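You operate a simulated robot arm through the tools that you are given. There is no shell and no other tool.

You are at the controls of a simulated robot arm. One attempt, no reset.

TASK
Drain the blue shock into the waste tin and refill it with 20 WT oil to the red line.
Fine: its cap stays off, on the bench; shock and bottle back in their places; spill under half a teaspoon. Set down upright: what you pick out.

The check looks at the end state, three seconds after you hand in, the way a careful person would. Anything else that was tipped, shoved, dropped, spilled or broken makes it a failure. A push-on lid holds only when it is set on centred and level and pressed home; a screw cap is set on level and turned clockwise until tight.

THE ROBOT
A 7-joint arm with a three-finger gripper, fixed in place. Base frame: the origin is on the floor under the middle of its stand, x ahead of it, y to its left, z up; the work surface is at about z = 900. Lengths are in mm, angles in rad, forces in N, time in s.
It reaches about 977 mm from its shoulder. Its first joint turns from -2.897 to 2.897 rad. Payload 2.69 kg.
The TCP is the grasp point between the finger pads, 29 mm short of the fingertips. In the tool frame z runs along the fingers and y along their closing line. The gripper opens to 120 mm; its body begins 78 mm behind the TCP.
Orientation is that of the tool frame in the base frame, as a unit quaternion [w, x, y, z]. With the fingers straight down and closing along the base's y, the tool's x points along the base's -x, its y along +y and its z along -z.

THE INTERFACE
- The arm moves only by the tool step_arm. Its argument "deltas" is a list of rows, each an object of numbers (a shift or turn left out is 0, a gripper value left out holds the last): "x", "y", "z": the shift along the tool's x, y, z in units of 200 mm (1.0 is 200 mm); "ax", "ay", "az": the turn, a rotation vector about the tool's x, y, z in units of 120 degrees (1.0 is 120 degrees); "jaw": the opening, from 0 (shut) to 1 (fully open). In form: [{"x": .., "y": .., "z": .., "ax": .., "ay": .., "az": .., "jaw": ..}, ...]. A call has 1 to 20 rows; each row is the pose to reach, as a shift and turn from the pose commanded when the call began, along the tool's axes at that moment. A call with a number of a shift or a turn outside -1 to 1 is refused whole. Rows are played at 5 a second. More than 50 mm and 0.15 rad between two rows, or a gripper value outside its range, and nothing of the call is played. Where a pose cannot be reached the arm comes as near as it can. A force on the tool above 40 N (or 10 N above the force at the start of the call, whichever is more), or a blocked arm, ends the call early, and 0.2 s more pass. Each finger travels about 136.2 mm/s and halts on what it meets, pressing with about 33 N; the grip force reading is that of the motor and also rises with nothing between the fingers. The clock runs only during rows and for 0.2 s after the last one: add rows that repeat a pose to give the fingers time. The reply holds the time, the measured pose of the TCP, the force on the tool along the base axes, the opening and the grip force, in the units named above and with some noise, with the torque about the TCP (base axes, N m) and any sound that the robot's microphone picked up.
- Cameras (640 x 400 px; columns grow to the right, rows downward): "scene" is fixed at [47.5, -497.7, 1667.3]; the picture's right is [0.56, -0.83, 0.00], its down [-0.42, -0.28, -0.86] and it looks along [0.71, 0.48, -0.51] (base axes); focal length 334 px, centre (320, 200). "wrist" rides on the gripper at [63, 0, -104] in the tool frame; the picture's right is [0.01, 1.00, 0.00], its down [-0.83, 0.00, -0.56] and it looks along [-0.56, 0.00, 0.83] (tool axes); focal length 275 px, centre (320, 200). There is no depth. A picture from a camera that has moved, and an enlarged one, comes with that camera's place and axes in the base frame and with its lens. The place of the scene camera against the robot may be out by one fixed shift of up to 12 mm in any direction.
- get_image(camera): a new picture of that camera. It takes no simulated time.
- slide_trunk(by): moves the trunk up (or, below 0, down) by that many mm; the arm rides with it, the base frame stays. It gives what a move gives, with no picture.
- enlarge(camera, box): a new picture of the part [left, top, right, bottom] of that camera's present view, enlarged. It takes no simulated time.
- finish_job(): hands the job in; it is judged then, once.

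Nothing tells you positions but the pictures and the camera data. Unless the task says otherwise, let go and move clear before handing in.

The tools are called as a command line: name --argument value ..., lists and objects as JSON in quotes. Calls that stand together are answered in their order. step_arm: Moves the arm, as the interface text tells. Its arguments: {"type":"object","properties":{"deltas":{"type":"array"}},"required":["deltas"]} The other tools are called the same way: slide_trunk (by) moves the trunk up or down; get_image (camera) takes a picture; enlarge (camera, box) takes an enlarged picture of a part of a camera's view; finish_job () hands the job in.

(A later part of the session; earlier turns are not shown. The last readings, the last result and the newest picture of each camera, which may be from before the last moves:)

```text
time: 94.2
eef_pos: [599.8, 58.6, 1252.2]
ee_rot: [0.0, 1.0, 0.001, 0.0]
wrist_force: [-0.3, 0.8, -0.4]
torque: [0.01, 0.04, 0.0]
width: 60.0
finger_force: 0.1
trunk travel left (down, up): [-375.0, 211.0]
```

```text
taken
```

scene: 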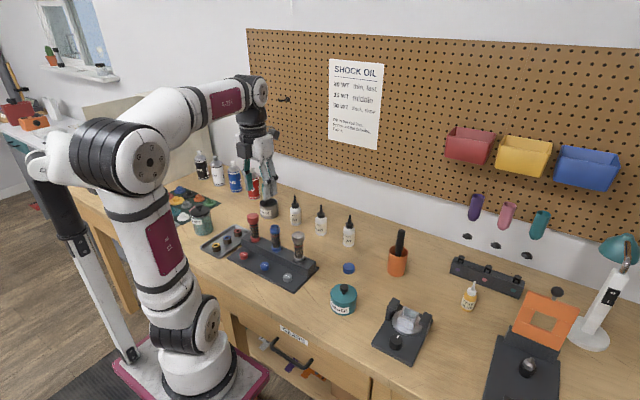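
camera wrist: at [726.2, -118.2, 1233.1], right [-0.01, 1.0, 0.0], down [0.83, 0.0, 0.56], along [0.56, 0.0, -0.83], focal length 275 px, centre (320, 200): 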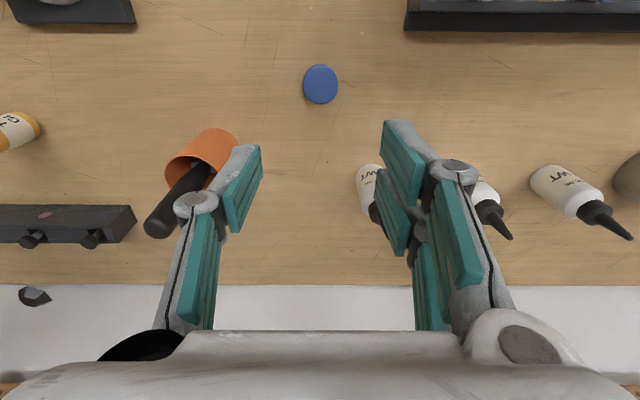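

step_arm --deltas '[{"ay": 0.07, "x": 0.05}, {"ay": 0.14, "x": 0.1}, {"ay": 0.21, "x": 0.15}, {"ay": 0.28, "x": 0.2}, {"ay": 0.35, "x": 0.25}, {"ay": 0.42, "x": 0.3}, {"ay": 0.49, "x": 0.35}, {"ay": 0.56, "x": 0.4}, {"ay": 0.56, "x": 0.4}]'

get_image --camera "scene"

```text
time: 96.2
eef_pos: [679.8, 61.4, 1249.7]
ee_rot: [-0.001, 0.833, 0.001, 0.554]
wrist_force: [0.7, -0.3, -0.3]
torque: [0.02, 0.02, 0.04]
width: 60.0
finger_force: 0.0
trunk travel left (down, up): [-375.0, 211.0]
```

```text
taken
```

scene: 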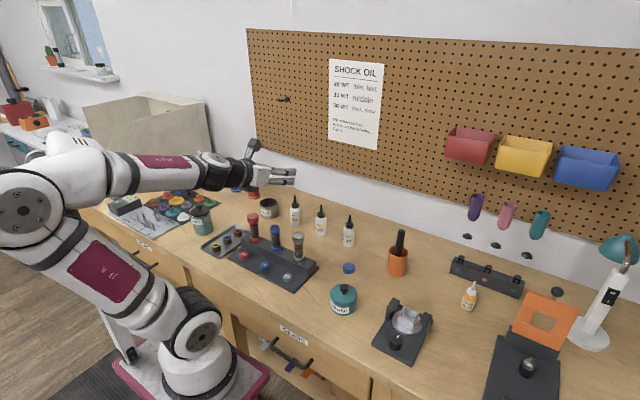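

The pitch works well. I'll finish to fully horizontal.

step_arm --deltas '[{"ay": 0.06}, {"ay": 0.12}, {"ay": 0.19}, {"ay": 0.19}]'

get_image --camera "wrist"

get_image --camera "scene"

```text
time: 96.8
eef_pos: [645.2, -63.6, 1330.9]
ee_rot: [-0.033, 0.705, -0.15, 0.692]
wrist_force: [0.7, 0.4, 0.3]
torque: [0.03, 0.02, 0.03]
width: 60.3
finger_force: 0.2
out of reach, approached as far as the arm can: row 2
trunk travel left (down, up): [-375.0, 211.0]
stopped in row 2: the arm was blocked; the commanded pose is now the measured one
```

```text
taken
camera wrist: at [541.1, -61.9, 1396.8], right [-0.17, -0.95, -0.25], down [-0.55, 0.3, -0.78], along [0.82, 0.01, -0.57], focal length 275 px, centre (320, 200)
```

wrist: 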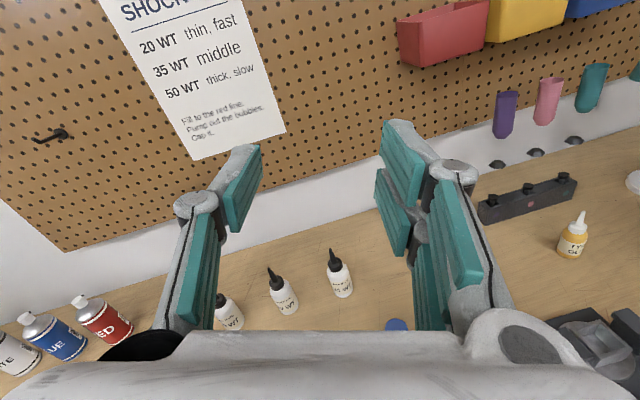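

```text
taken
```

scene: 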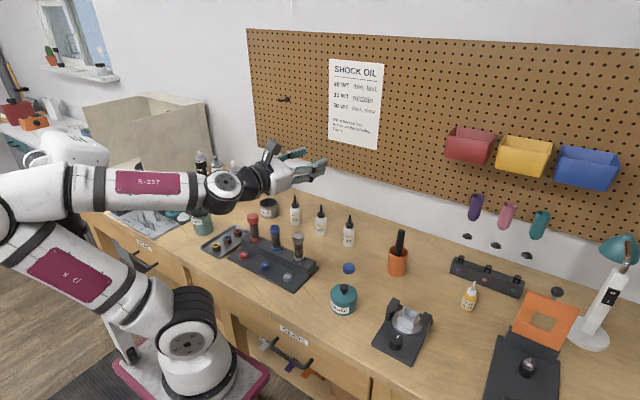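

The arm is folding too tightly because its shoulder sits close to the bench at this height. Lowering the trunk will give it room for horizontal work, so I'll do that in stages while keeping the hand high.

slide_trunk --by -120

get_image --camera "scene"

```text
time: 98.2
eef_pos: [688.6, -64.0, 1210.9]
ee_rot: [-0.03, 0.708, -0.151, 0.689]
wrist_force: [1.2, 0.0, -0.3]
torque: [-0.02, -0.02, -0.03]
width: 60.1
finger_force: 0.0
trunk travel left (down, up): [-255.0, 331.0]
```

```text
taken
```

scene: 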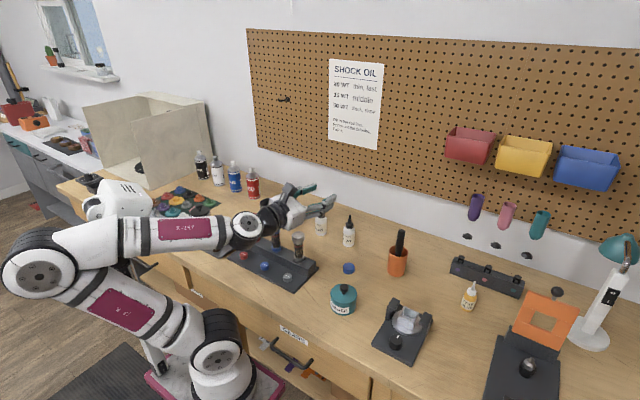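

Lowering the trunk also carries the arm forward because its column leans. I'll move the hand forward and up a bit to unfold it, then correct its orientation.

step_arm --deltas '[{"z": 0.1, "x": 0.1}, {"z": 0.2, "x": 0.2}, {"z": 0.3, "x": 0.3}, {"z": 0.4, "x": 0.3}, {"z": 0.4, "x": 0.3}]'

```text
time: 99.5
eef_pos: [766.8, -91.6, 1265.6]
ee_rot: [-0.03, 0.708, -0.15, 0.69]
wrist_force: [-0.5, -0.3, -0.3]
torque: [-0.02, 0.0, 0.0]
width: 59.8
finger_force: 0.1
trunk travel left (down, up): [-255.0, 331.0]
```

step_arm --deltas '[{"ax": 0.0133, "ay": -0.0486, "az": -0.0344}, {"ax": 0.0267, "ay": -0.0973, "az": -0.0688}, {"ax": 0.04, "ay": -0.146, "az": -0.1033}, {"ax": 0.0534, "ay": -0.1946, "az": -0.1377}, {"ax": 0.0534, "ay": -0.1946, "az": -0.1377}]'

get_image --camera "scene"

```text
time: 100.7
eef_pos: [768.8, -91.6, 1264.9]
ee_rot: [-0.001, 0.844, 0.0, 0.537]
wrist_force: [-0.1, 0.4, 0.3]
torque: [0.01, 0.01, 0.01]
width: 60.1
finger_force: 0.0
trunk travel left (down, up): [-255.0, 331.0]
```

```text
taken
```

scene: 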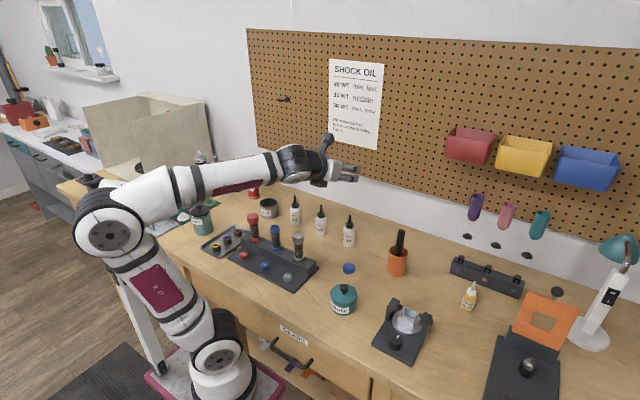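

slide_trunk --by -150

get_image --camera "scene"

get_image --camera "wrist"

```text
time: 102.4
eef_pos: [769.0, -94.1, 1114.7]
ee_rot: [-0.001, 0.844, 0.0, 0.537]
wrist_force: [-0.7, 0.3, -0.5]
torque: [-0.01, 0.0, -0.01]
width: 59.9
finger_force: 0.0
trunk travel left (down, up): [-105.0, 481.0]
```

```text
taken
```

scene: 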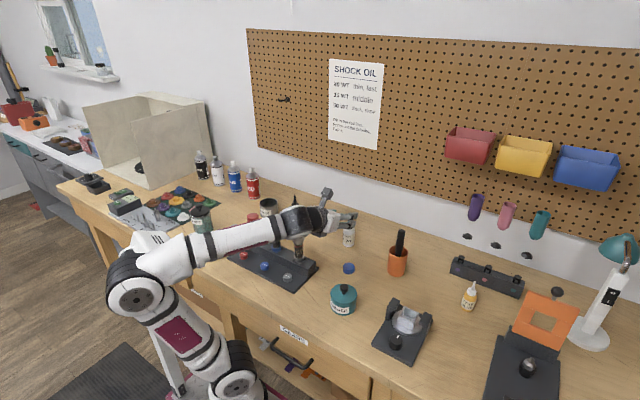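

```text
taken
camera wrist: at [699.0, -91.6, 1216.7], right [0.0, -1.0, 0.0], down [-0.86, 0.0, -0.52], along [0.52, 0.0, -0.86], focal length 275 px, centre (320, 200)
```

wrist: 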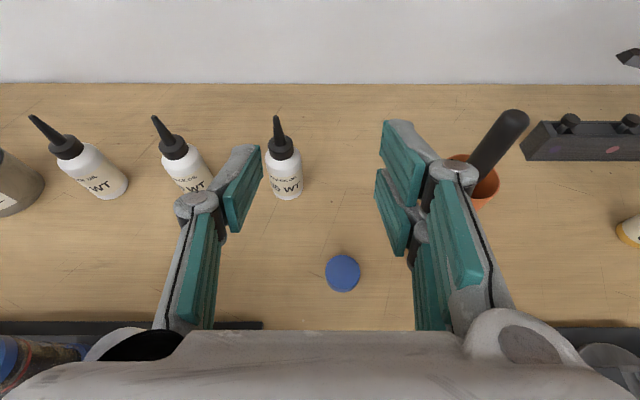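

The trunk now moves straight vertically and the hand is tilted 25° below horizontal with the camera on top. Next I'll move back and over to a pre-grasp position in front of the blue shock.

step_arm --deltas '[{"x": 0.136, "z": -0.063}, {"x": 0.09, "y": -0.1, "z": -0.16}, {"x": 0.04, "y": -0.25, "z": -0.27}, {"x": -0.033, "y": -0.4, "z": -0.426}, {"x": -0.033, "y": -0.5, "z": -0.426}, {"x": -0.033, "y": -0.5, "z": -0.426}]'

get_image --camera "scene"

get_image --camera "wrist"

```text
time: 103.8
eef_pos: [687.5, 2.7, 1145.7]
ee_rot: [-0.003, 0.844, -0.007, 0.537]
wrist_force: [0.6, -0.4, 0.1]
torque: [0.0, 0.01, -0.01]
width: 60.1
finger_force: 0.1
trunk travel left (down, up): [-105.0, 481.0]
```

```text
taken
```

scene: 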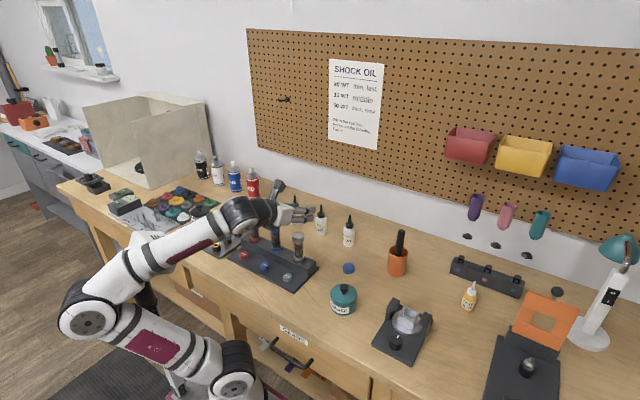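

```text
taken
camera wrist: at [618.6, 2.7, 1247.5], right [-0.01, -1.0, -0.01], down [-0.86, 0.01, -0.52], along [0.52, 0.01, -0.86], focal length 275 px, centre (320, 200)
```

wrist: 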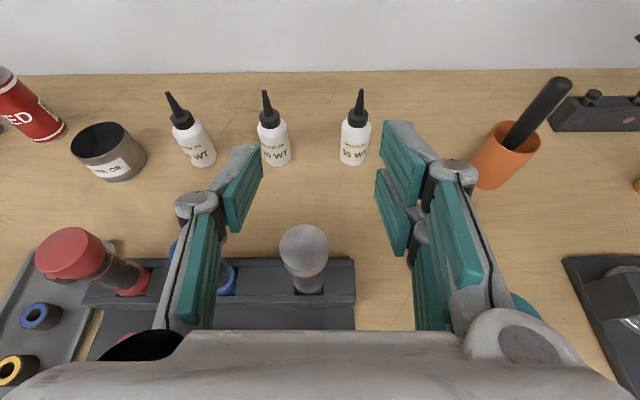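

step_arm --deltas '[{"x": -0.046, "y": -0.1, "z": -0.1}, {"x": -0.092, "y": -0.25, "z": -0.2}, {"x": -0.14, "y": -0.4, "z": -0.3}, {"x": -0.184, "y": -0.54, "z": -0.394}, {"x": -0.184, "y": -0.54, "z": -0.394}]'

get_image --camera "scene"

get_image --camera "wrist"

```text
time: 105.0
eef_pos: [597.4, 104.8, 1150.1]
ee_rot: [-0.005, 0.842, -0.008, 0.54]
wrist_force: [0.1, 0.0, -0.1]
torque: [-0.02, 0.0, 0.01]
width: 60.2
finger_force: 0.0
trunk travel left (down, up): [-105.0, 481.0]
```

```text
taken
```

scene: 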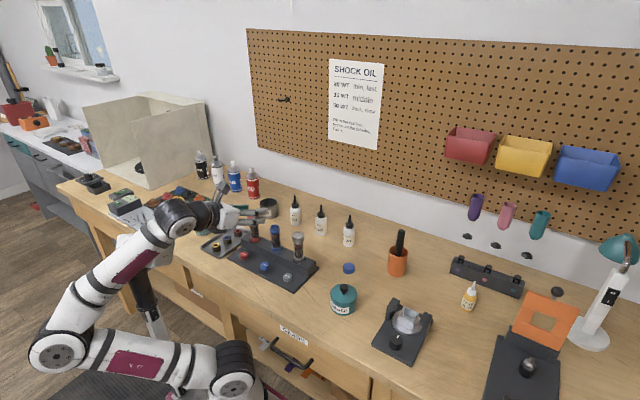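

```text
taken
camera wrist: at [528.5, 106.3, 1250.7], right [-0.01, -1.0, -0.01], down [-0.85, 0.01, -0.52], along [0.52, 0.01, -0.85], focal length 275 px, centre (320, 200)
```

wrist: 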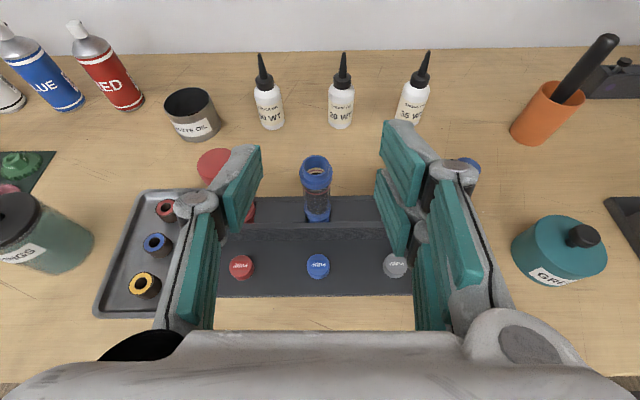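

The view down the fingers at the open blue shock is clear. I'll lower the trunk the rest of the way, which brings the hand down in front of the shock and relaxes the arm.

slide_trunk --by -100

get_image --camera "wrist"

get_image --camera "scene"

```text
time: 106.3
eef_pos: [598.8, 108.5, 1050.3]
ee_rot: [-0.003, 0.84, -0.008, 0.542]
wrist_force: [-0.2, 0.8, -0.1]
torque: [0.02, -0.03, -0.01]
width: 60.0
finger_force: 0.1
trunk travel left (down, up): [-5.0, 581.0]
```

```text
taken
camera wrist: at [528.2, 109.7, 1151.5], right [-0.01, -1.0, -0.01], down [-0.85, 0.01, -0.53], along [0.53, 0.0, -0.85], focal length 275 px, centre (320, 200)
```

wrist: 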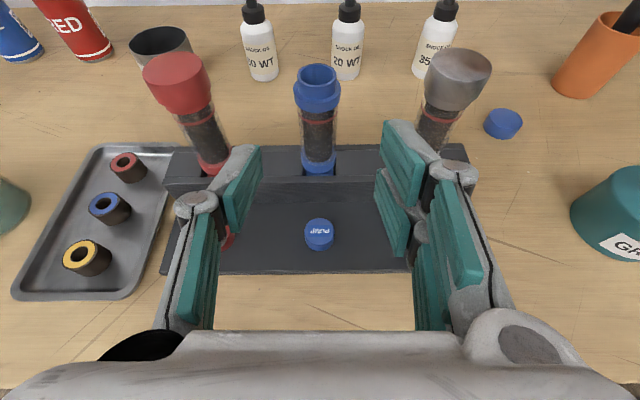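

```text
taken
```

scene: 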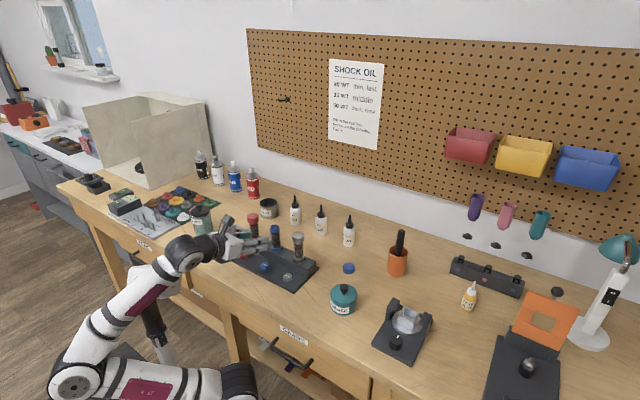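

step_arm --deltas '[{"x": -0.045, "y": -0.007, "z": 0.09, "ax": 0.001, "ay": 0.018, "az": -0.004}, {"x": -0.09, "y": -0.014, "z": 0.178, "ax": 0.002, "ay": 0.0361, "az": -0.0079}, {"x": -0.09, "y": -0.014, "z": 0.178, "ax": 0.002, "ay": 0.0361, "az": -0.0079}]'

get_image --camera "wrist"

enlarge --camera "scene" --box '[200, 180, 340, 300]'

```text
time: 107.3
eef_pos: [610.4, 100.3, 1082.2]
ee_rot: [-0.006, 0.784, -0.008, 0.62]
wrist_force: [1.0, 1.2, -2.2]
torque: [0.04, -0.13, -0.02]
width: 60.3
finger_force: 0.0
trunk travel left (down, up): [-5.0, 581.0]
stopped in row 3: the arm was blocked; the commanded pose is now the measured one
```

```text
taken
camera wrist: at [522.2, 101.4, 1167.7], right [0.0, -1.0, -0.01], down [-0.73, 0.01, -0.68], along [0.68, 0.01, -0.73], focal length 275 px, centre (320, 200)
```

wrist: 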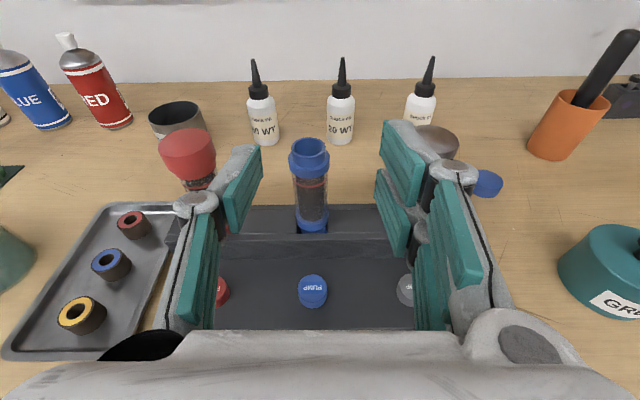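

```text
3.33 times, centred on (270, 240) of scene
camera zoom: at [47.5, -497.7, 1667.3], right [0.56, -0.83, 0.0], down [-0.42, -0.28, -0.86], along [0.71, 0.48, -0.51], focal length 1112 px, centre (487, 67)
```

zoom: 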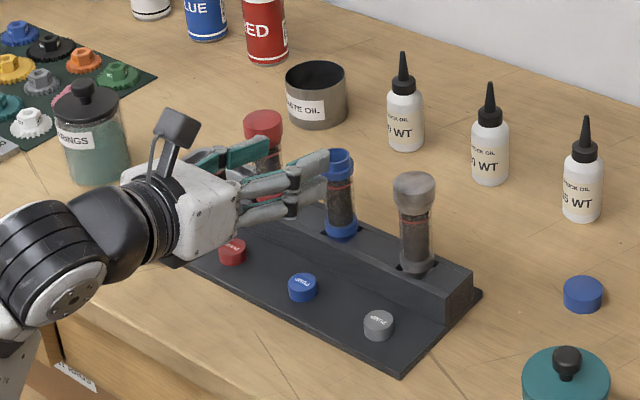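

The wrist can't straighten further in this posture, so the hand won't go lower here. I'll back out upward, raise the trunk a little, and roll the hand so the wrist joint is mid-range (camera underneath), which also gives a better side view of the oil level.

slide_trunk --by 130

step_arm --deltas '[{"z": 0.1, "ay": -0.03}, {"z": 0.2, "ay": -0.06}, {"z": 0.3, "ay": -0.1}, {"z": 0.4, "ay": -0.13}, {"z": 0.5, "ay": -0.16}, {"z": 0.5, "ay": -0.16}]'

get_image --camera "scene"

```text
time: 108.9
eef_pos: [608.3, 100.6, 1213.1]
ee_rot: [-0.005, 0.783, -0.009, 0.621]
wrist_force: [0.1, 0.0, 0.0]
torque: [0.0, -0.01, -0.01]
width: 60.3
finger_force: 0.0
trunk travel left (down, up): [-135.0, 451.0]
```

```text
time: 110.5
eef_pos: [693.3, 129.0, 1191.4]
ee_rot: [-0.021, 0.872, 0.029, 0.488]
wrist_force: [0.3, 0.7, 0.4]
torque: [-0.05, 0.01, -0.06]
width: 59.9
finger_force: 0.2
trunk travel left (down, up): [-135.0, 451.0]
stopped in row 6: the arm was blocked; the commanded pose is now the measured one
```

```text
taken
```

scene: 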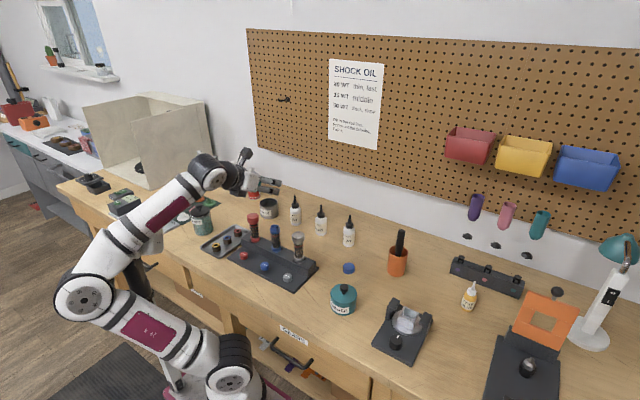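

step_arm --deltas '[{"az": 0.05}, {"az": 0.1}, {"az": 0.15}, {"az": 0.2}, {"az": 0.25}, {"az": 0.3}, {"az": 0.36}, {"az": 0.42}, {"az": 0.48}, {"az": 0.54}, {"az": 0.6}, {"az": 0.66}, {"az": 0.72}, {"az": 0.75}, {"az": 0.75}]'

get_image --camera "scene"

```text
time: 112.8
eef_pos: [661.7, 120.0, 1231.2]
ee_rot: [-0.336, 0.735, -0.427, 0.405]
wrist_force: [0.6, 2.4, 0.2]
torque: [-0.08, 0.04, -0.14]
width: 59.7
finger_force: 0.0
trunk travel left (down, up): [-135.0, 451.0]
stopped in row 11: the arm was blocked; the commanded pose is now the measured one
```

```text
taken
```

scene: 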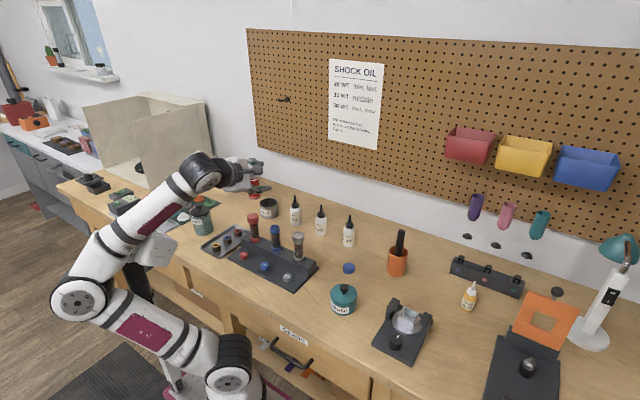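

The arm is blocked again; I suspect its forearm is touching the robot's own head unit beside it. I'll look closely before moving on.

enlarge --camera "scene" --box '[20, 130, 300, 400]'

get_image --camera "wrist"

```text
1.48 times, centred on (160, 265) of scene
camera zoom: at [47.5, -497.7, 1667.3], right [0.56, -0.83, 0.0], down [-0.42, -0.28, -0.86], along [0.71, 0.48, -0.51], focal length 494 px, centre (557, 104)
```

zoom: 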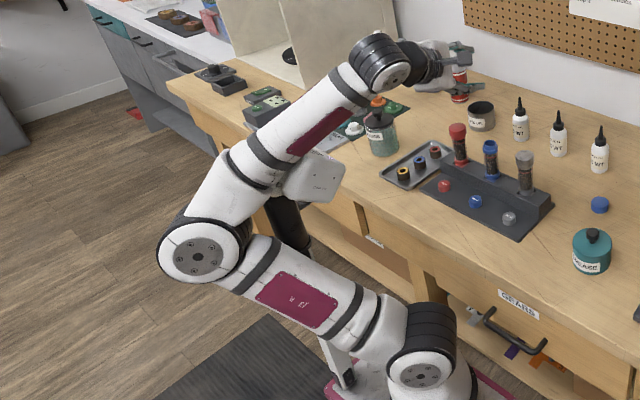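

```text
taken
camera wrist: at [588.6, 50.1, 1298.2], right [-0.36, -0.41, -0.84], down [-0.75, 0.66, -0.01], along [0.56, 0.62, -0.55], focal length 275 px, centre (320, 200)
```

wrist: 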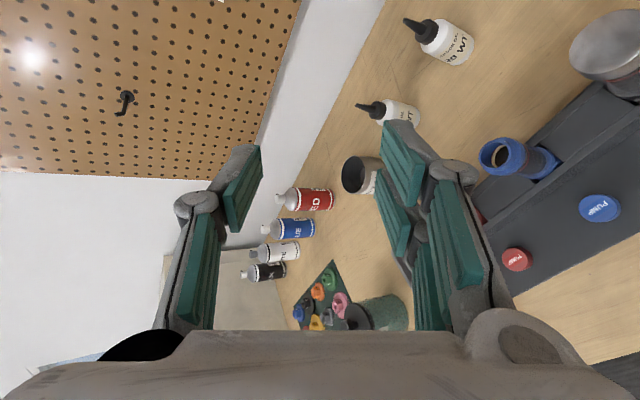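

The robot's own head unit sits right beside the forearm and is blocking it. I'll move the hand forward and to the right to open clearance.

step_arm --deltas '[{"x": 0.12, "y": -0.044, "z": 0.076}, {"x": 0.24, "y": -0.087, "z": 0.152}, {"x": 0.36, "y": -0.131, "z": 0.229}, {"x": 0.48, "y": -0.174, "z": 0.305}, {"x": 0.606, "y": -0.218, "z": 0.381}, {"x": 0.606, "y": -0.218, "z": 0.381}]'

enlarge --camera "scene" --box '[20, 130, 380, 400]'

```text
time: 113.7
eef_pos: [689.1, 154.9, 1280.2]
ee_rot: [-0.325, 0.751, -0.349, 0.455]
wrist_force: [0.4, 0.6, -1.1]
torque: [-0.02, 0.0, 0.02]
width: 60.1
finger_force: 0.1
trunk travel left (down, up): [-135.0, 451.0]
stopped in row 4: the arm was blocked; the commanded pose is now the measured one
```

```text
1.48 times, centred on (200, 265) of scene
camera zoom: at [47.5, -497.7, 1667.3], right [0.56, -0.83, 0.0], down [-0.42, -0.28, -0.86], along [0.71, 0.48, -0.51], focal length 494 px, centre (498, 104)
```

zoom: 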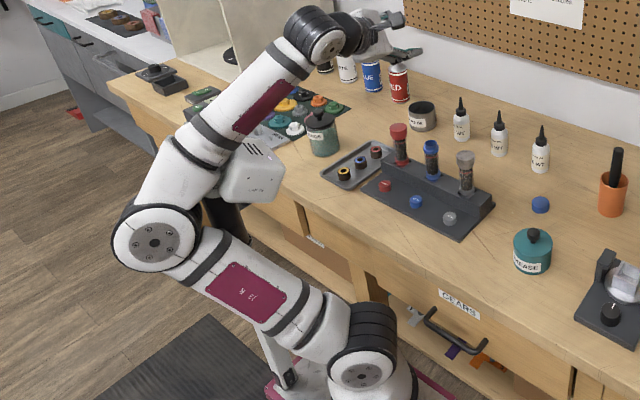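

step_arm --deltas '[{"x": 0.03, "y": -0.08, "z": -0.045}, {"x": 0.06, "y": -0.16, "z": -0.09}, {"x": 0.06, "y": -0.16, "z": -0.09}]'

```text
time: 114.7
eef_pos: [660.2, 192.8, 1318.5]
ee_rot: [-0.33, 0.761, -0.318, 0.46]
wrist_force: [0.3, -0.3, -0.3]
torque: [-0.01, 0.01, 0.0]
width: 60.1
finger_force: 0.1
trunk travel left (down, up): [-135.0, 451.0]
stopped in row 3: the arm was blocked; the commanded pose is now the measured one
```

enlarge --camera "scene" --box '[80, 100, 300, 300]'

get_image --camera "wrist"

```text
2.00 times, centred on (190, 200) of scene
camera zoom: at [47.5, -497.7, 1667.3], right [0.56, -0.83, 0.0], down [-0.42, -0.28, -0.86], along [0.71, 0.48, -0.51], focal length 667 px, centre (580, 200)
```

zoom: 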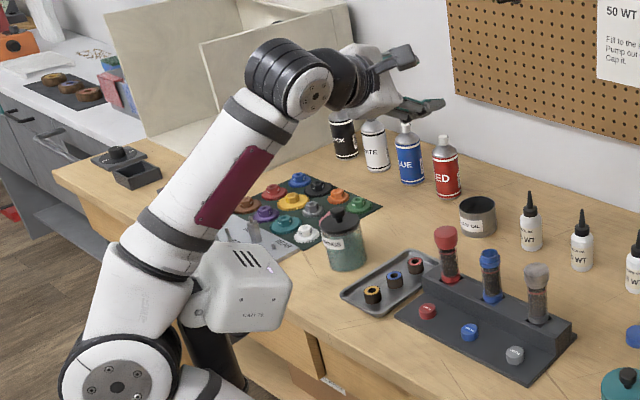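

```text
taken
camera wrist: at [589.7, 123.0, 1387.7], right [-0.18, -0.58, -0.79], down [-0.82, 0.54, -0.21], along [0.55, 0.61, -0.57], focal length 275 px, centre (320, 200)
```

wrist: 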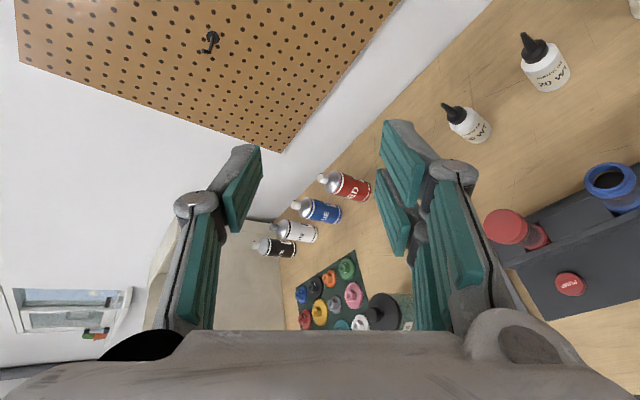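

I'll retrace my steps: roll back toward the earlier orientation, then move forward to the pose that was free.

step_arm --deltas '[{"az": -0.06}, {"az": -0.12}, {"az": -0.18}, {"az": -0.24}, {"az": -0.3}, {"az": -0.36}, {"az": -0.42}, {"az": -0.48}, {"az": -0.48}]'

enlarge --camera "scene" --box '[40, 100, 340, 400]'

```text
time: 116.7
eef_pos: [663.5, 190.2, 1318.2]
ee_rot: [-0.064, 0.82, 0.086, 0.562]
wrist_force: [-0.3, -0.1, 0.2]
torque: [-0.02, 0.05, 0.01]
width: 59.8
finger_force: 0.1
trunk travel left (down, up): [-135.0, 451.0]
```

```text
1.33 times, centred on (190, 250) of scene
camera zoom: at [47.5, -497.7, 1667.3], right [0.56, -0.83, 0.0], down [-0.42, -0.28, -0.86], along [0.71, 0.48, -0.51], focal length 445 px, centre (493, 133)
```

zoom: 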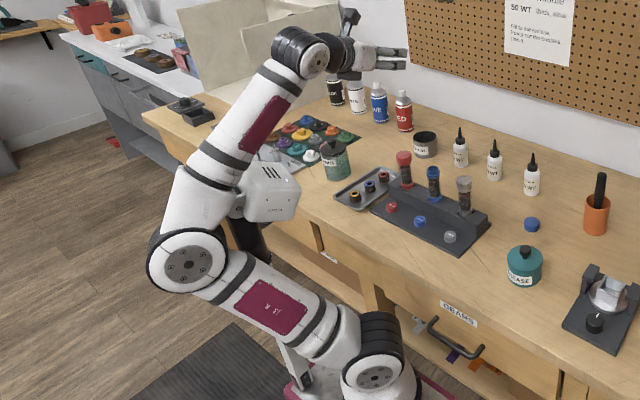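

step_arm --deltas '[{"x": 0.044, "y": 0.027, "z": 0.114}, {"x": 0.088, "y": 0.053, "z": 0.228}, {"x": 0.133, "y": 0.08, "z": 0.342}, {"x": 0.177, "y": 0.1065, "z": 0.4555}, {"x": 0.177, "y": 0.1065, "z": 0.4555}]'

enlarge --camera "scene" --box '[40, 100, 340, 400]'

```text
time: 117.6
eef_pos: [680.0, 280.2, 1322.5]
ee_rot: [-0.094, 0.798, 0.176, 0.569]
wrist_force: [0.6, 0.0, -0.7]
torque: [0.01, 0.01, -0.01]
width: 59.8
finger_force: 0.0
trunk travel left (down, up): [-135.0, 451.0]
stopped in row 4: the arm was blocked; the commanded pose is now the measured one
```

```text
1.33 times, centred on (190, 250) of scene
camera zoom: at [47.5, -497.7, 1667.3], right [0.56, -0.83, 0.0], down [-0.42, -0.28, -0.86], along [0.71, 0.48, -0.51], focal length 445 px, centre (493, 133)
```

zoom: 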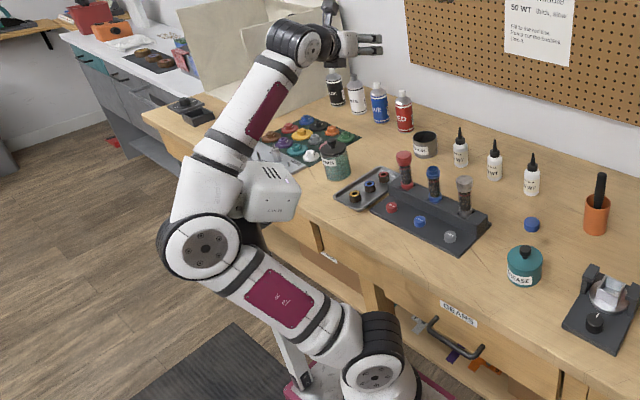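

The forearm ended up on the far side of the head unit. I'll go back to the last free pose step by step.

step_arm --deltas '[{"x": -0.134, "y": 0.087, "z": -0.062, "ax": -0.024, "ay": -0.007, "az": 0.013}, {"x": -0.269, "y": 0.174, "z": -0.123, "ax": -0.048, "ay": -0.014, "az": 0.027}, {"x": -0.403, "y": 0.261, "z": -0.185, "ax": -0.072, "ay": -0.021, "az": 0.04}, {"x": -0.537, "y": 0.349, "z": -0.246, "ax": -0.095, "ay": -0.028, "az": 0.054}, {"x": -0.671, "y": 0.436, "z": -0.308, "ax": -0.119, "ay": -0.035, "az": 0.067}, {"x": -0.806, "y": 0.523, "z": -0.369, "ax": -0.143, "ay": -0.042, "az": 0.081}, {"x": -0.94, "y": 0.61, "z": -0.431, "ax": -0.167, "ay": -0.049, "az": 0.094}, {"x": -0.94, "y": 0.61, "z": -0.431, "ax": -0.167, "ay": -0.049, "az": 0.094}]'

enlarge --camera "scene" --box '[40, 100, 340, 400]'

```text
time: 119.4
eef_pos: [595.8, 109.6, 1187.4]
ee_rot: [0.003, 0.839, 0.003, 0.544]
wrist_force: [-0.3, -0.7, 0.0]
torque: [0.0, -0.01, 0.0]
width: 59.9
finger_force: 0.1
trunk travel left (down, up): [-135.0, 451.0]
```

```text
1.33 times, centred on (190, 250) of scene
camera zoom: at [47.5, -497.7, 1667.3], right [0.56, -0.83, 0.0], down [-0.42, -0.28, -0.86], along [0.71, 0.48, -0.51], focal length 445 px, centre (493, 133)
```

zoom: 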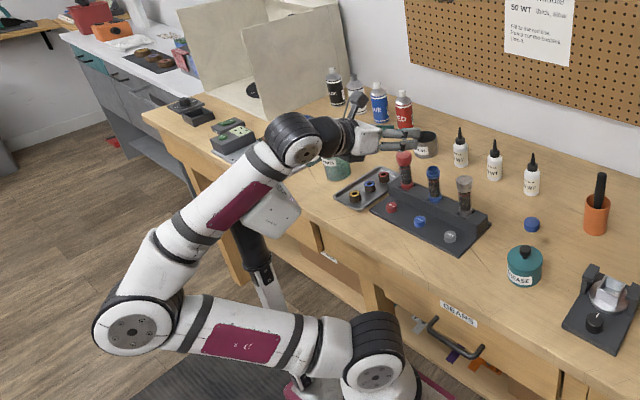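

step_arm --deltas '[{"x": 0.03, "y": 0.2, "z": 0.04}, {"x": 0.06, "y": 0.35, "z": 0.14}, {"x": 0.1, "y": 0.45, "z": 0.3}, {"x": 0.136, "y": 0.535, "z": 0.438}, {"x": 0.136, "y": 0.535, "z": 0.438}]'

step_arm --deltas '[{"x": 0.1, "y": 0.12, "z": 0.1}, {"x": 0.2, "y": 0.24, "z": 0.2}, {"x": 0.3, "y": 0.36, "z": 0.3}, {"x": 0.35, "y": 0.48, "z": 0.38}, {"x": 0.35, "y": 0.48, "z": 0.38}]'

get_image --camera "scene"

```text
time: 120.6
eef_pos: [689.9, -3.5, 1169.1]
ee_rot: [0.0, 0.844, -0.002, 0.537]
wrist_force: [-1.0, -0.6, 0.8]
torque: [0.03, 0.0, -0.01]
width: 60.2
finger_force: 0.0
trunk travel left (down, up): [-135.0, 451.0]
```

```text
time: 121.8
eef_pos: [786.0, -100.0, 1200.8]
ee_rot: [0.0, 0.844, -0.001, 0.537]
wrist_force: [-0.1, 0.7, -0.1]
torque: [0.03, 0.01, 0.06]
width: 60.0
finger_force: 0.0
trunk travel left (down, up): [-135.0, 451.0]
```

```text
taken
```

scene: 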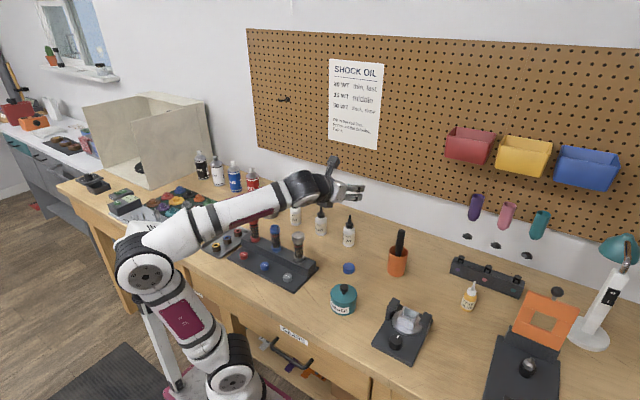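

The arm is free again in a natural posture. Here, well clear of everything, I'll roll the hand 180° so the camera is underneath.

step_arm --deltas '[{"az": 0.06}, {"az": 0.12}, {"az": 0.18}, {"az": 0.24}, {"az": 0.3}, {"az": 0.36}, {"az": 0.42}, {"az": 0.48}, {"az": 0.54}, {"az": 0.6}, {"az": 0.66}, {"az": 0.72}, {"az": 0.75}, {"az": 0.75}]'

step_arm --deltas '[{"az": 0.06}, {"az": 0.12}, {"az": 0.18}, {"az": 0.24}, {"az": 0.3}, {"az": 0.36}, {"az": 0.42}, {"az": 0.48}, {"az": 0.54}, {"az": 0.6}, {"az": 0.66}, {"az": 0.72}, {"az": 0.75}, {"az": 0.75}]'

get_image --camera "scene"

get_image --camera "wrist"

```text
time: 124.8
eef_pos: [796.6, -110.5, 1183.0]
ee_rot: [0.383, -0.594, 0.609, -0.36]
wrist_force: [-0.2, -0.8, 0.2]
torque: [0.04, 0.01, 0.01]
width: 60.1
finger_force: 0.1
trunk travel left (down, up): [-135.0, 451.0]
```

```text
time: 127.8
eef_pos: [789.9, -98.8, 1198.4]
ee_rot: [0.536, 0.001, 0.844, 0.004]
wrist_force: [0.4, -0.3, 0.1]
torque: [0.02, 0.0, -0.03]
width: 60.2
finger_force: 0.2
trunk travel left (down, up): [-135.0, 451.0]
```

```text
taken
```

scene: 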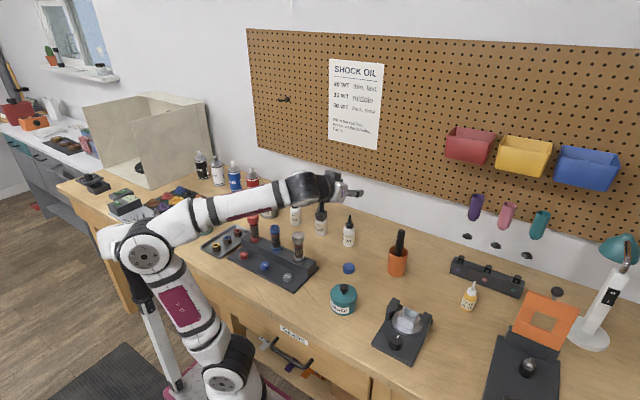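

```text
taken
camera wrist: at [666.8, -97.8, 1184.7], right [-0.01, 1.0, 0.0], down [-0.15, -0.01, 0.99], along [0.99, 0.01, 0.15], focal length 275 px, centre (320, 200)
```

wrist: 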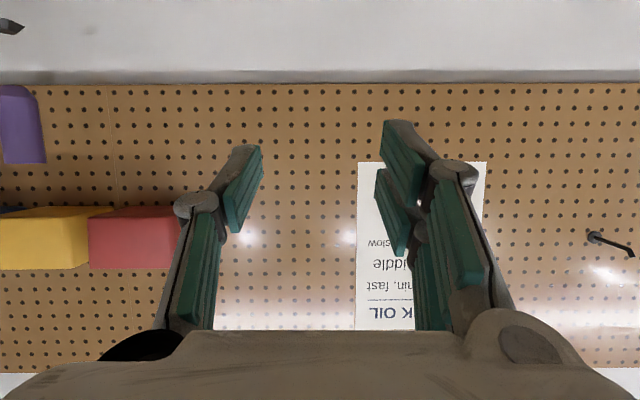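

The roll succeeded. Now I'll yaw the hand 30° to the left, so the wrist stays clear of the head unit, and lower the trunk.

step_arm --deltas '[{"ax": -0.0565, "az": -0.0265}, {"ax": -0.113, "az": -0.053}, {"ax": -0.1695, "az": -0.0795}, {"ax": -0.226, "az": -0.106}, {"ax": -0.226, "az": -0.106}]'

slide_trunk --by -120

get_image --camera "scene"

get_image --camera "wrist"

```text
time: 129.0
eef_pos: [786.9, -100.1, 1198.4]
ee_rot: [0.52, -0.217, 0.814, 0.139]
wrist_force: [-0.2, 0.4, -0.1]
torque: [0.0, -0.01, -0.01]
width: 60.1
finger_force: 0.1
trunk travel left (down, up): [-135.0, 451.0]
```

```text
time: 130.5
eef_pos: [786.3, -99.7, 1078.8]
ee_rot: [0.52, -0.217, 0.815, 0.138]
wrist_force: [0.4, 0.0, 0.7]
torque: [0.04, -0.02, 0.03]
width: 59.8
finger_force: 0.1
trunk travel left (down, up): [-15.0, 571.0]
```

```text
taken
```

scene: 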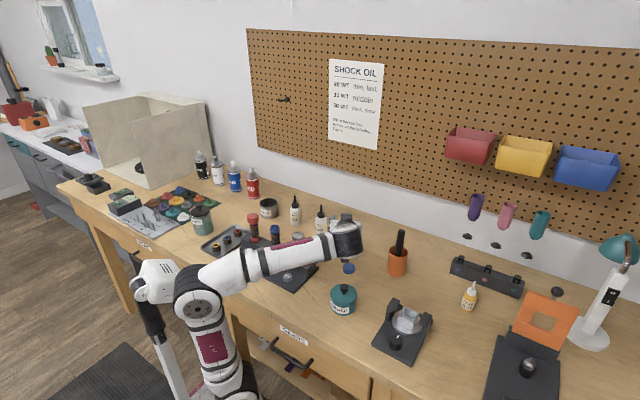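

```text
taken
camera wrist: at [681.0, -158.7, 1065.8], right [-0.5, 0.87, 0.0], down [-0.13, -0.07, 0.99], along [0.86, 0.49, 0.15], focal length 275 px, centre (320, 200)
```

wrist: 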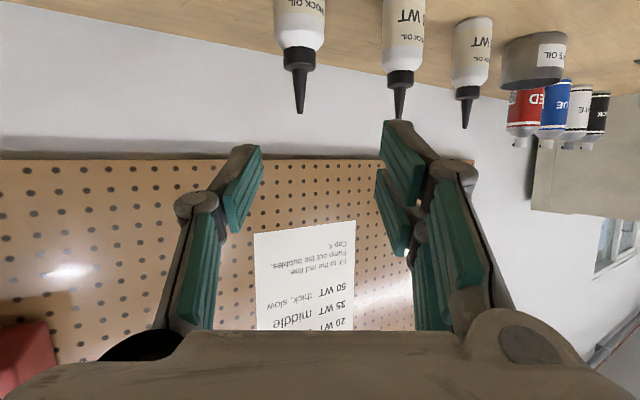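

step_arm --deltas '[{"x": 0.038, "y": 0.162, "z": -0.081}, {"x": 0.076, "y": 0.324, "z": -0.162}, {"x": 0.114, "y": 0.487, "z": -0.243}, {"x": 0.152, "y": 0.649, "z": -0.323}, {"x": 0.19, "y": 0.811, "z": -0.404}, {"x": 0.2275, "y": 0.973, "z": -0.485}, {"x": 0.2275, "y": 0.973, "z": -0.485}]'

get_image --camera "scene"

get_image --camera "wrist"

```text
time: 132.1
eef_pos: [598.0, 16.4, 1080.4]
ee_rot: [0.519, -0.216, 0.815, 0.138]
wrist_force: [0.3, 0.3, -1.4]
torque: [0.0, -0.01, 0.02]
width: 59.9
finger_force: 0.1
trunk travel left (down, up): [-15.0, 571.0]
```

```text
taken
```

scene: 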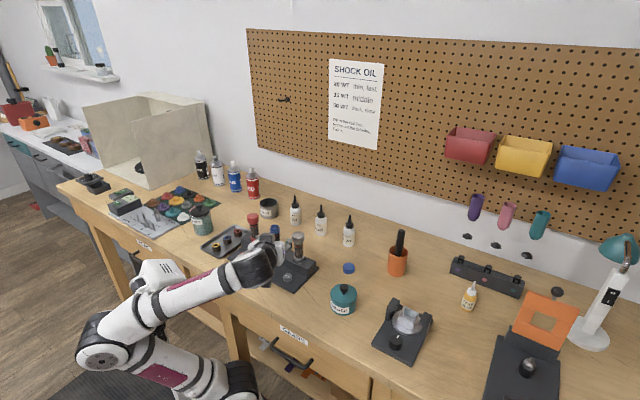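

```text
taken
camera wrist: at [491.5, -43.1, 1067.2], right [-0.5, 0.87, 0.0], down [-0.13, -0.07, 0.99], along [0.86, 0.49, 0.15], focal length 275 px, centre (320, 200)
```

wrist: 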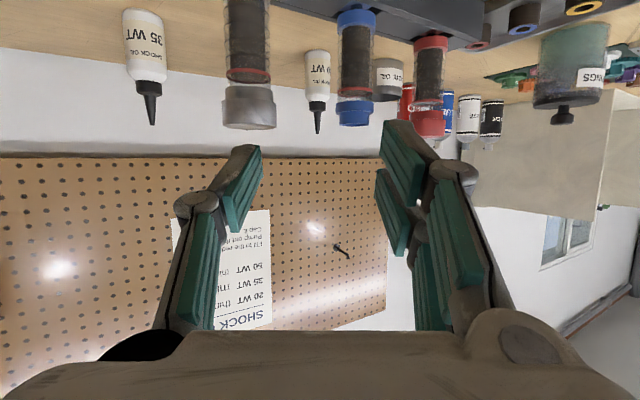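

This yawed posture works well, and the wrist camera gives a clear (upside-down) side view of the shocks. I'll zoom in to measure the blue shock.

enlarge --camera "wrist" --box '[300, 0, 410, 140]'

```text
2.86 times, centred on (355, 70) of wrist
camera zoom: at [491.5, -43.1, 1067.2], right [-0.5, 0.87, 0.0], down [-0.13, -0.07, 0.99], along [0.86, 0.49, 0.15], focal length 786 px, centre (220, 571)
```

zoom: 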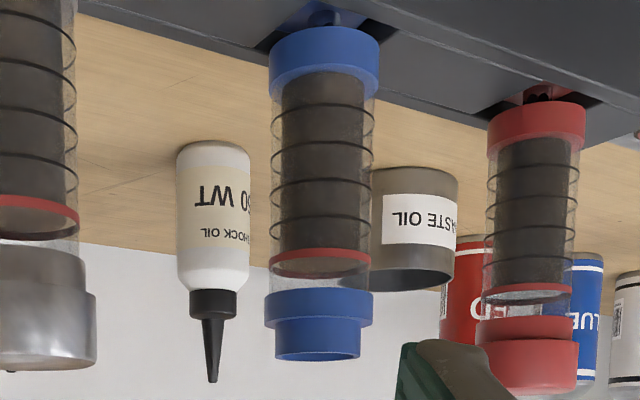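

The neck top is at z≈1037, the red line at about 1008, and the glass runs from 960 to 1016. I'll go to a pre-grasp 70 mm short of the shock with the jaw narrowed.

step_arm --deltas '[{"x": 0.04, "y": 0.05, "z": 0.14, "jaw": 0.42}, {"x": 0.085, "y": 0.1, "z": 0.29}, {"x": 0.131, "y": 0.156, "z": 0.4545}, {"x": 0.131, "y": 0.156, "z": 0.4545}]'

get_image --camera "wrist"

enlarge --camera "scene" --box '[220, 190, 340, 300]'

```text
time: 133.1
eef_pos: [643.1, 78.5, 1018.1]
ee_rot: [0.519, -0.217, 0.815, 0.139]
wrist_force: [-0.5, -0.4, -0.3]
torque: [-0.02, 0.0, -0.01]
width: 50.4
finger_force: 0.1
trunk travel left (down, up): [-15.0, 571.0]
```

```text
taken
camera wrist: at [536.8, 19.5, 1004.6], right [-0.5, 0.87, 0.0], down [-0.13, -0.07, 0.99], along [0.86, 0.49, 0.15], focal length 275 px, centre (320, 200)
```

wrist: 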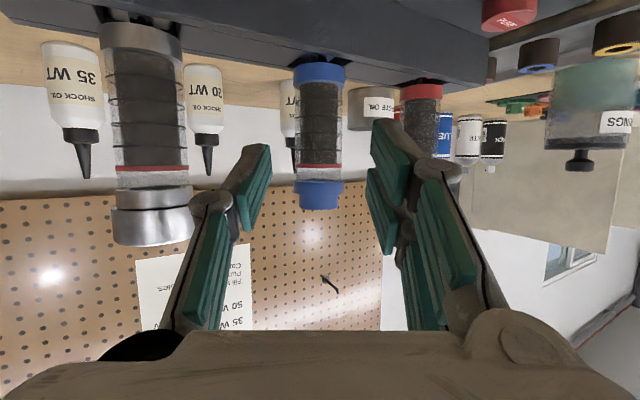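

```text
3.64 times, centred on (280, 245) of scene
camera zoom: at [47.5, -497.7, 1667.3], right [0.56, -0.83, 0.0], down [-0.42, -0.28, -0.86], along [0.71, 0.48, -0.51], focal length 1213 px, centre (466, 36)
```

zoom: 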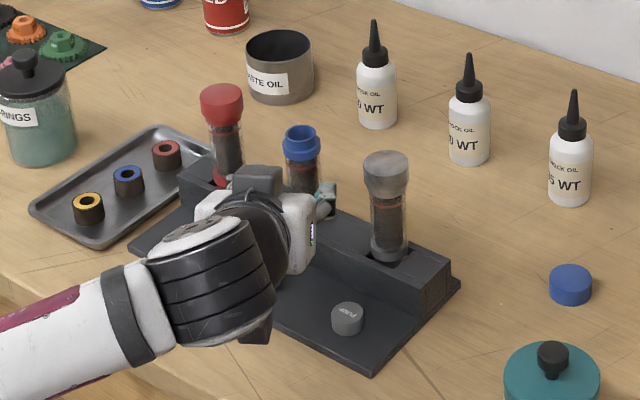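

The shock is centred between the fingers. Advancing 70 mm along the finger direction.

step_arm --deltas '[{"z": 0.1}, {"z": 0.2}, {"z": 0.28}, {"z": 0.35}, {"z": 0.35}]'

get_image --camera "wrist"

enlarge --camera "scene" --box '[220, 190, 340, 300]'

```text
time: 134.3
eef_pos: [699.0, 109.7, 986.8]
ee_rot: [0.52, -0.217, 0.815, 0.139]
wrist_force: [0.3, 0.8, 0.6]
torque: [-0.02, 0.03, -0.02]
width: 50.4
finger_force: 0.0
trunk travel left (down, up): [-15.0, 571.0]
```

```text
taken
camera wrist: at [592.1, 51.5, 974.3], right [-0.5, 0.87, 0.0], down [-0.14, -0.07, 0.99], along [0.86, 0.49, 0.15], focal length 275 px, centre (320, 200)
```

wrist: 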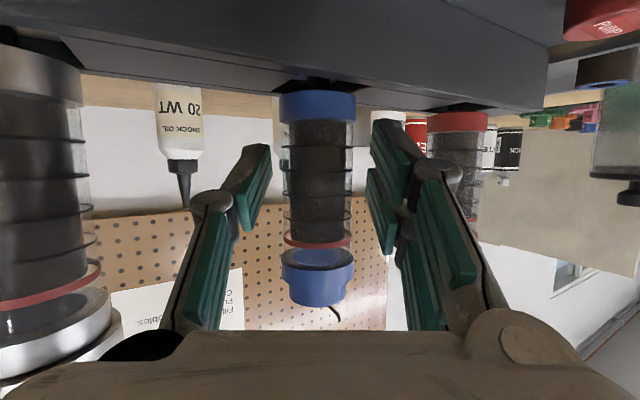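

```text
3.64 times, centred on (280, 245) of scene
camera zoom: at [47.5, -497.7, 1667.3], right [0.56, -0.83, 0.0], down [-0.42, -0.28, -0.86], along [0.71, 0.48, -0.51], focal length 1213 px, centre (466, 36)
```

zoom: 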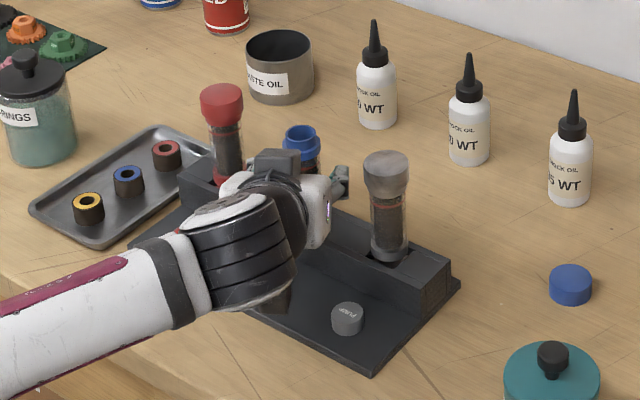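

Position is good. Closing on the shock body.

step_arm --deltas '[{"jaw": 0.36}, {"jaw": 0.3}, {"jaw": 0.24}, {"jaw": 0.2}, {"jaw": 0.2}, {"jaw": 0.2}]'

get_image --camera "wrist"

```text
time: 135.7
eef_pos: [697.2, 109.6, 987.7]
ee_rot: [0.52, -0.216, 0.815, 0.138]
wrist_force: [0.7, -1.2, -0.8]
torque: [0.01, -0.02, 0.0]
width: 30.9
finger_force: 33.2
trunk travel left (down, up): [-15.0, 571.0]
```

```text
taken
camera wrist: at [592.1, 51.2, 974.2], right [-0.5, 0.87, 0.0], down [-0.13, -0.07, 0.99], along [0.86, 0.49, 0.15], focal length 275 px, centre (320, 200)
```

wrist: 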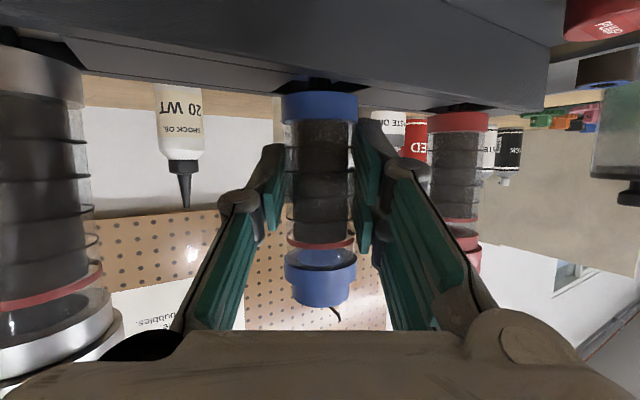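

Firm grip at 31 mm. Lifting straight up, slowly.

step_arm --deltas '[{"x": -0.0226, "z": -0.0106}, {"x": -0.0453, "z": -0.0213}, {"x": -0.0905, "z": -0.0425}, {"x": -0.136, "z": -0.064}, {"x": -0.181, "z": -0.085}, {"x": -0.181, "z": -0.085}]'

get_image --camera "wrist"

enlarge --camera "scene" --box '[220, 190, 340, 300]'

```text
time: 137.1
eef_pos: [698.8, 109.7, 1026.0]
ee_rot: [0.52, -0.216, 0.815, 0.138]
wrist_force: [0.9, 0.2, -1.9]
torque: [0.01, 0.02, 0.03]
width: 31.2
finger_force: 33.5
trunk travel left (down, up): [-15.0, 571.0]
```

```text
taken
camera wrist: at [592.5, 51.4, 1013.9], right [-0.5, 0.87, 0.0], down [-0.13, -0.07, 0.99], along [0.86, 0.49, 0.15], focal length 275 px, centre (320, 200)
```

wrist: 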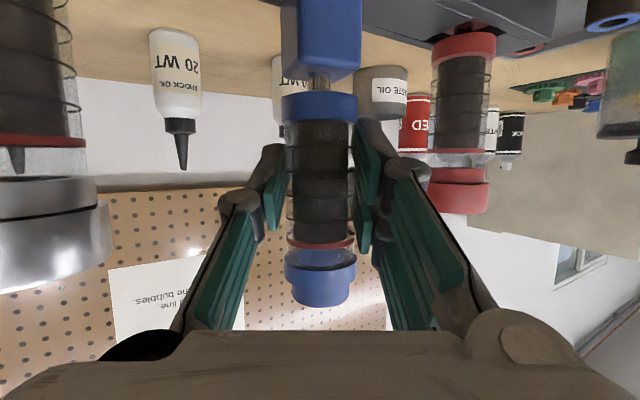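

```text
3.64 times, centred on (280, 245) of scene
camera zoom: at [47.5, -497.7, 1667.3], right [0.56, -0.83, 0.0], down [-0.42, -0.28, -0.86], along [0.71, 0.48, -0.51], focal length 1213 px, centre (466, 36)
```

zoom: 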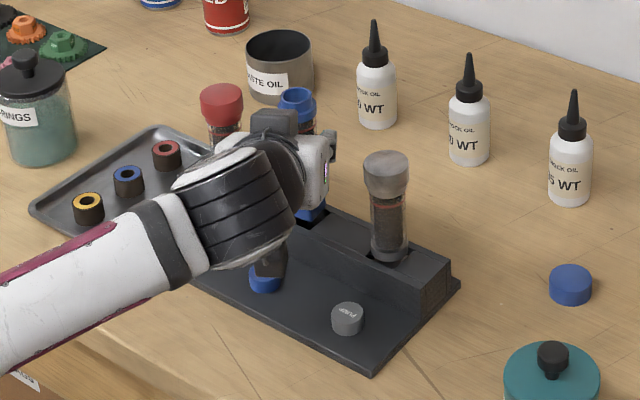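

The shock lifts cleanly with its foot. I'll raise it above everything, keeping it upright.

step_arm --deltas '[{"x": -0.12, "z": -0.056}, {"x": -0.24, "z": -0.113}, {"x": -0.36, "z": -0.169}, {"x": -0.48, "z": -0.225}, {"x": -0.597, "z": -0.2805}, {"x": -0.597, "z": -0.2805}]'

get_image --camera "scene"

get_image --camera "wrist"

```text
time: 138.5
eef_pos: [695.3, 112.7, 1160.5]
ee_rot: [0.522, -0.22, 0.813, 0.135]
wrist_force: [0.0, 0.6, -2.1]
torque: [-0.03, 0.0, 0.02]
width: 30.9
finger_force: 33.1
trunk travel left (down, up): [-15.0, 571.0]
```

```text
taken
```

scene: 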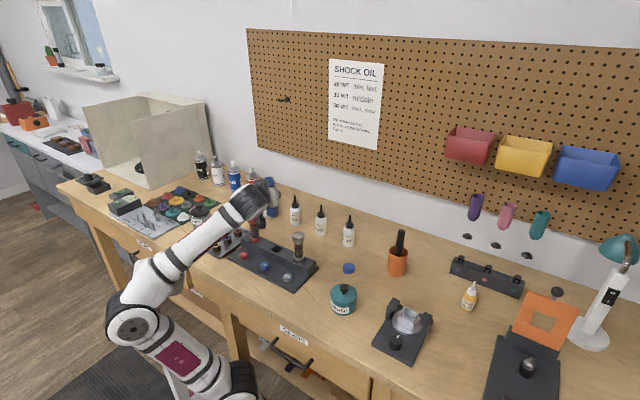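

```text
taken
camera wrist: at [590.6, 54.0, 1147.1], right [-0.5, 0.87, -0.01], down [-0.14, -0.07, 0.99], along [0.85, 0.5, 0.16], focal length 275 px, centre (320, 200)
```

wrist: 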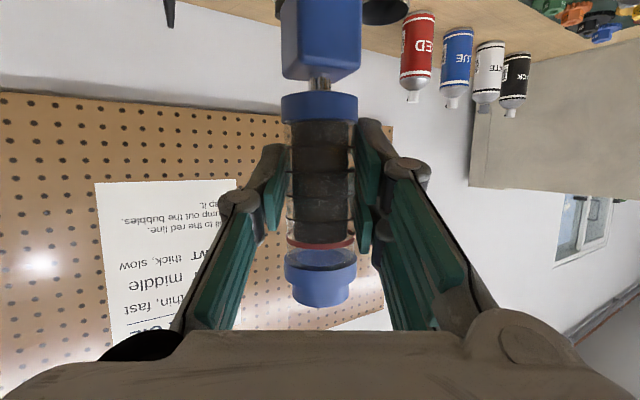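

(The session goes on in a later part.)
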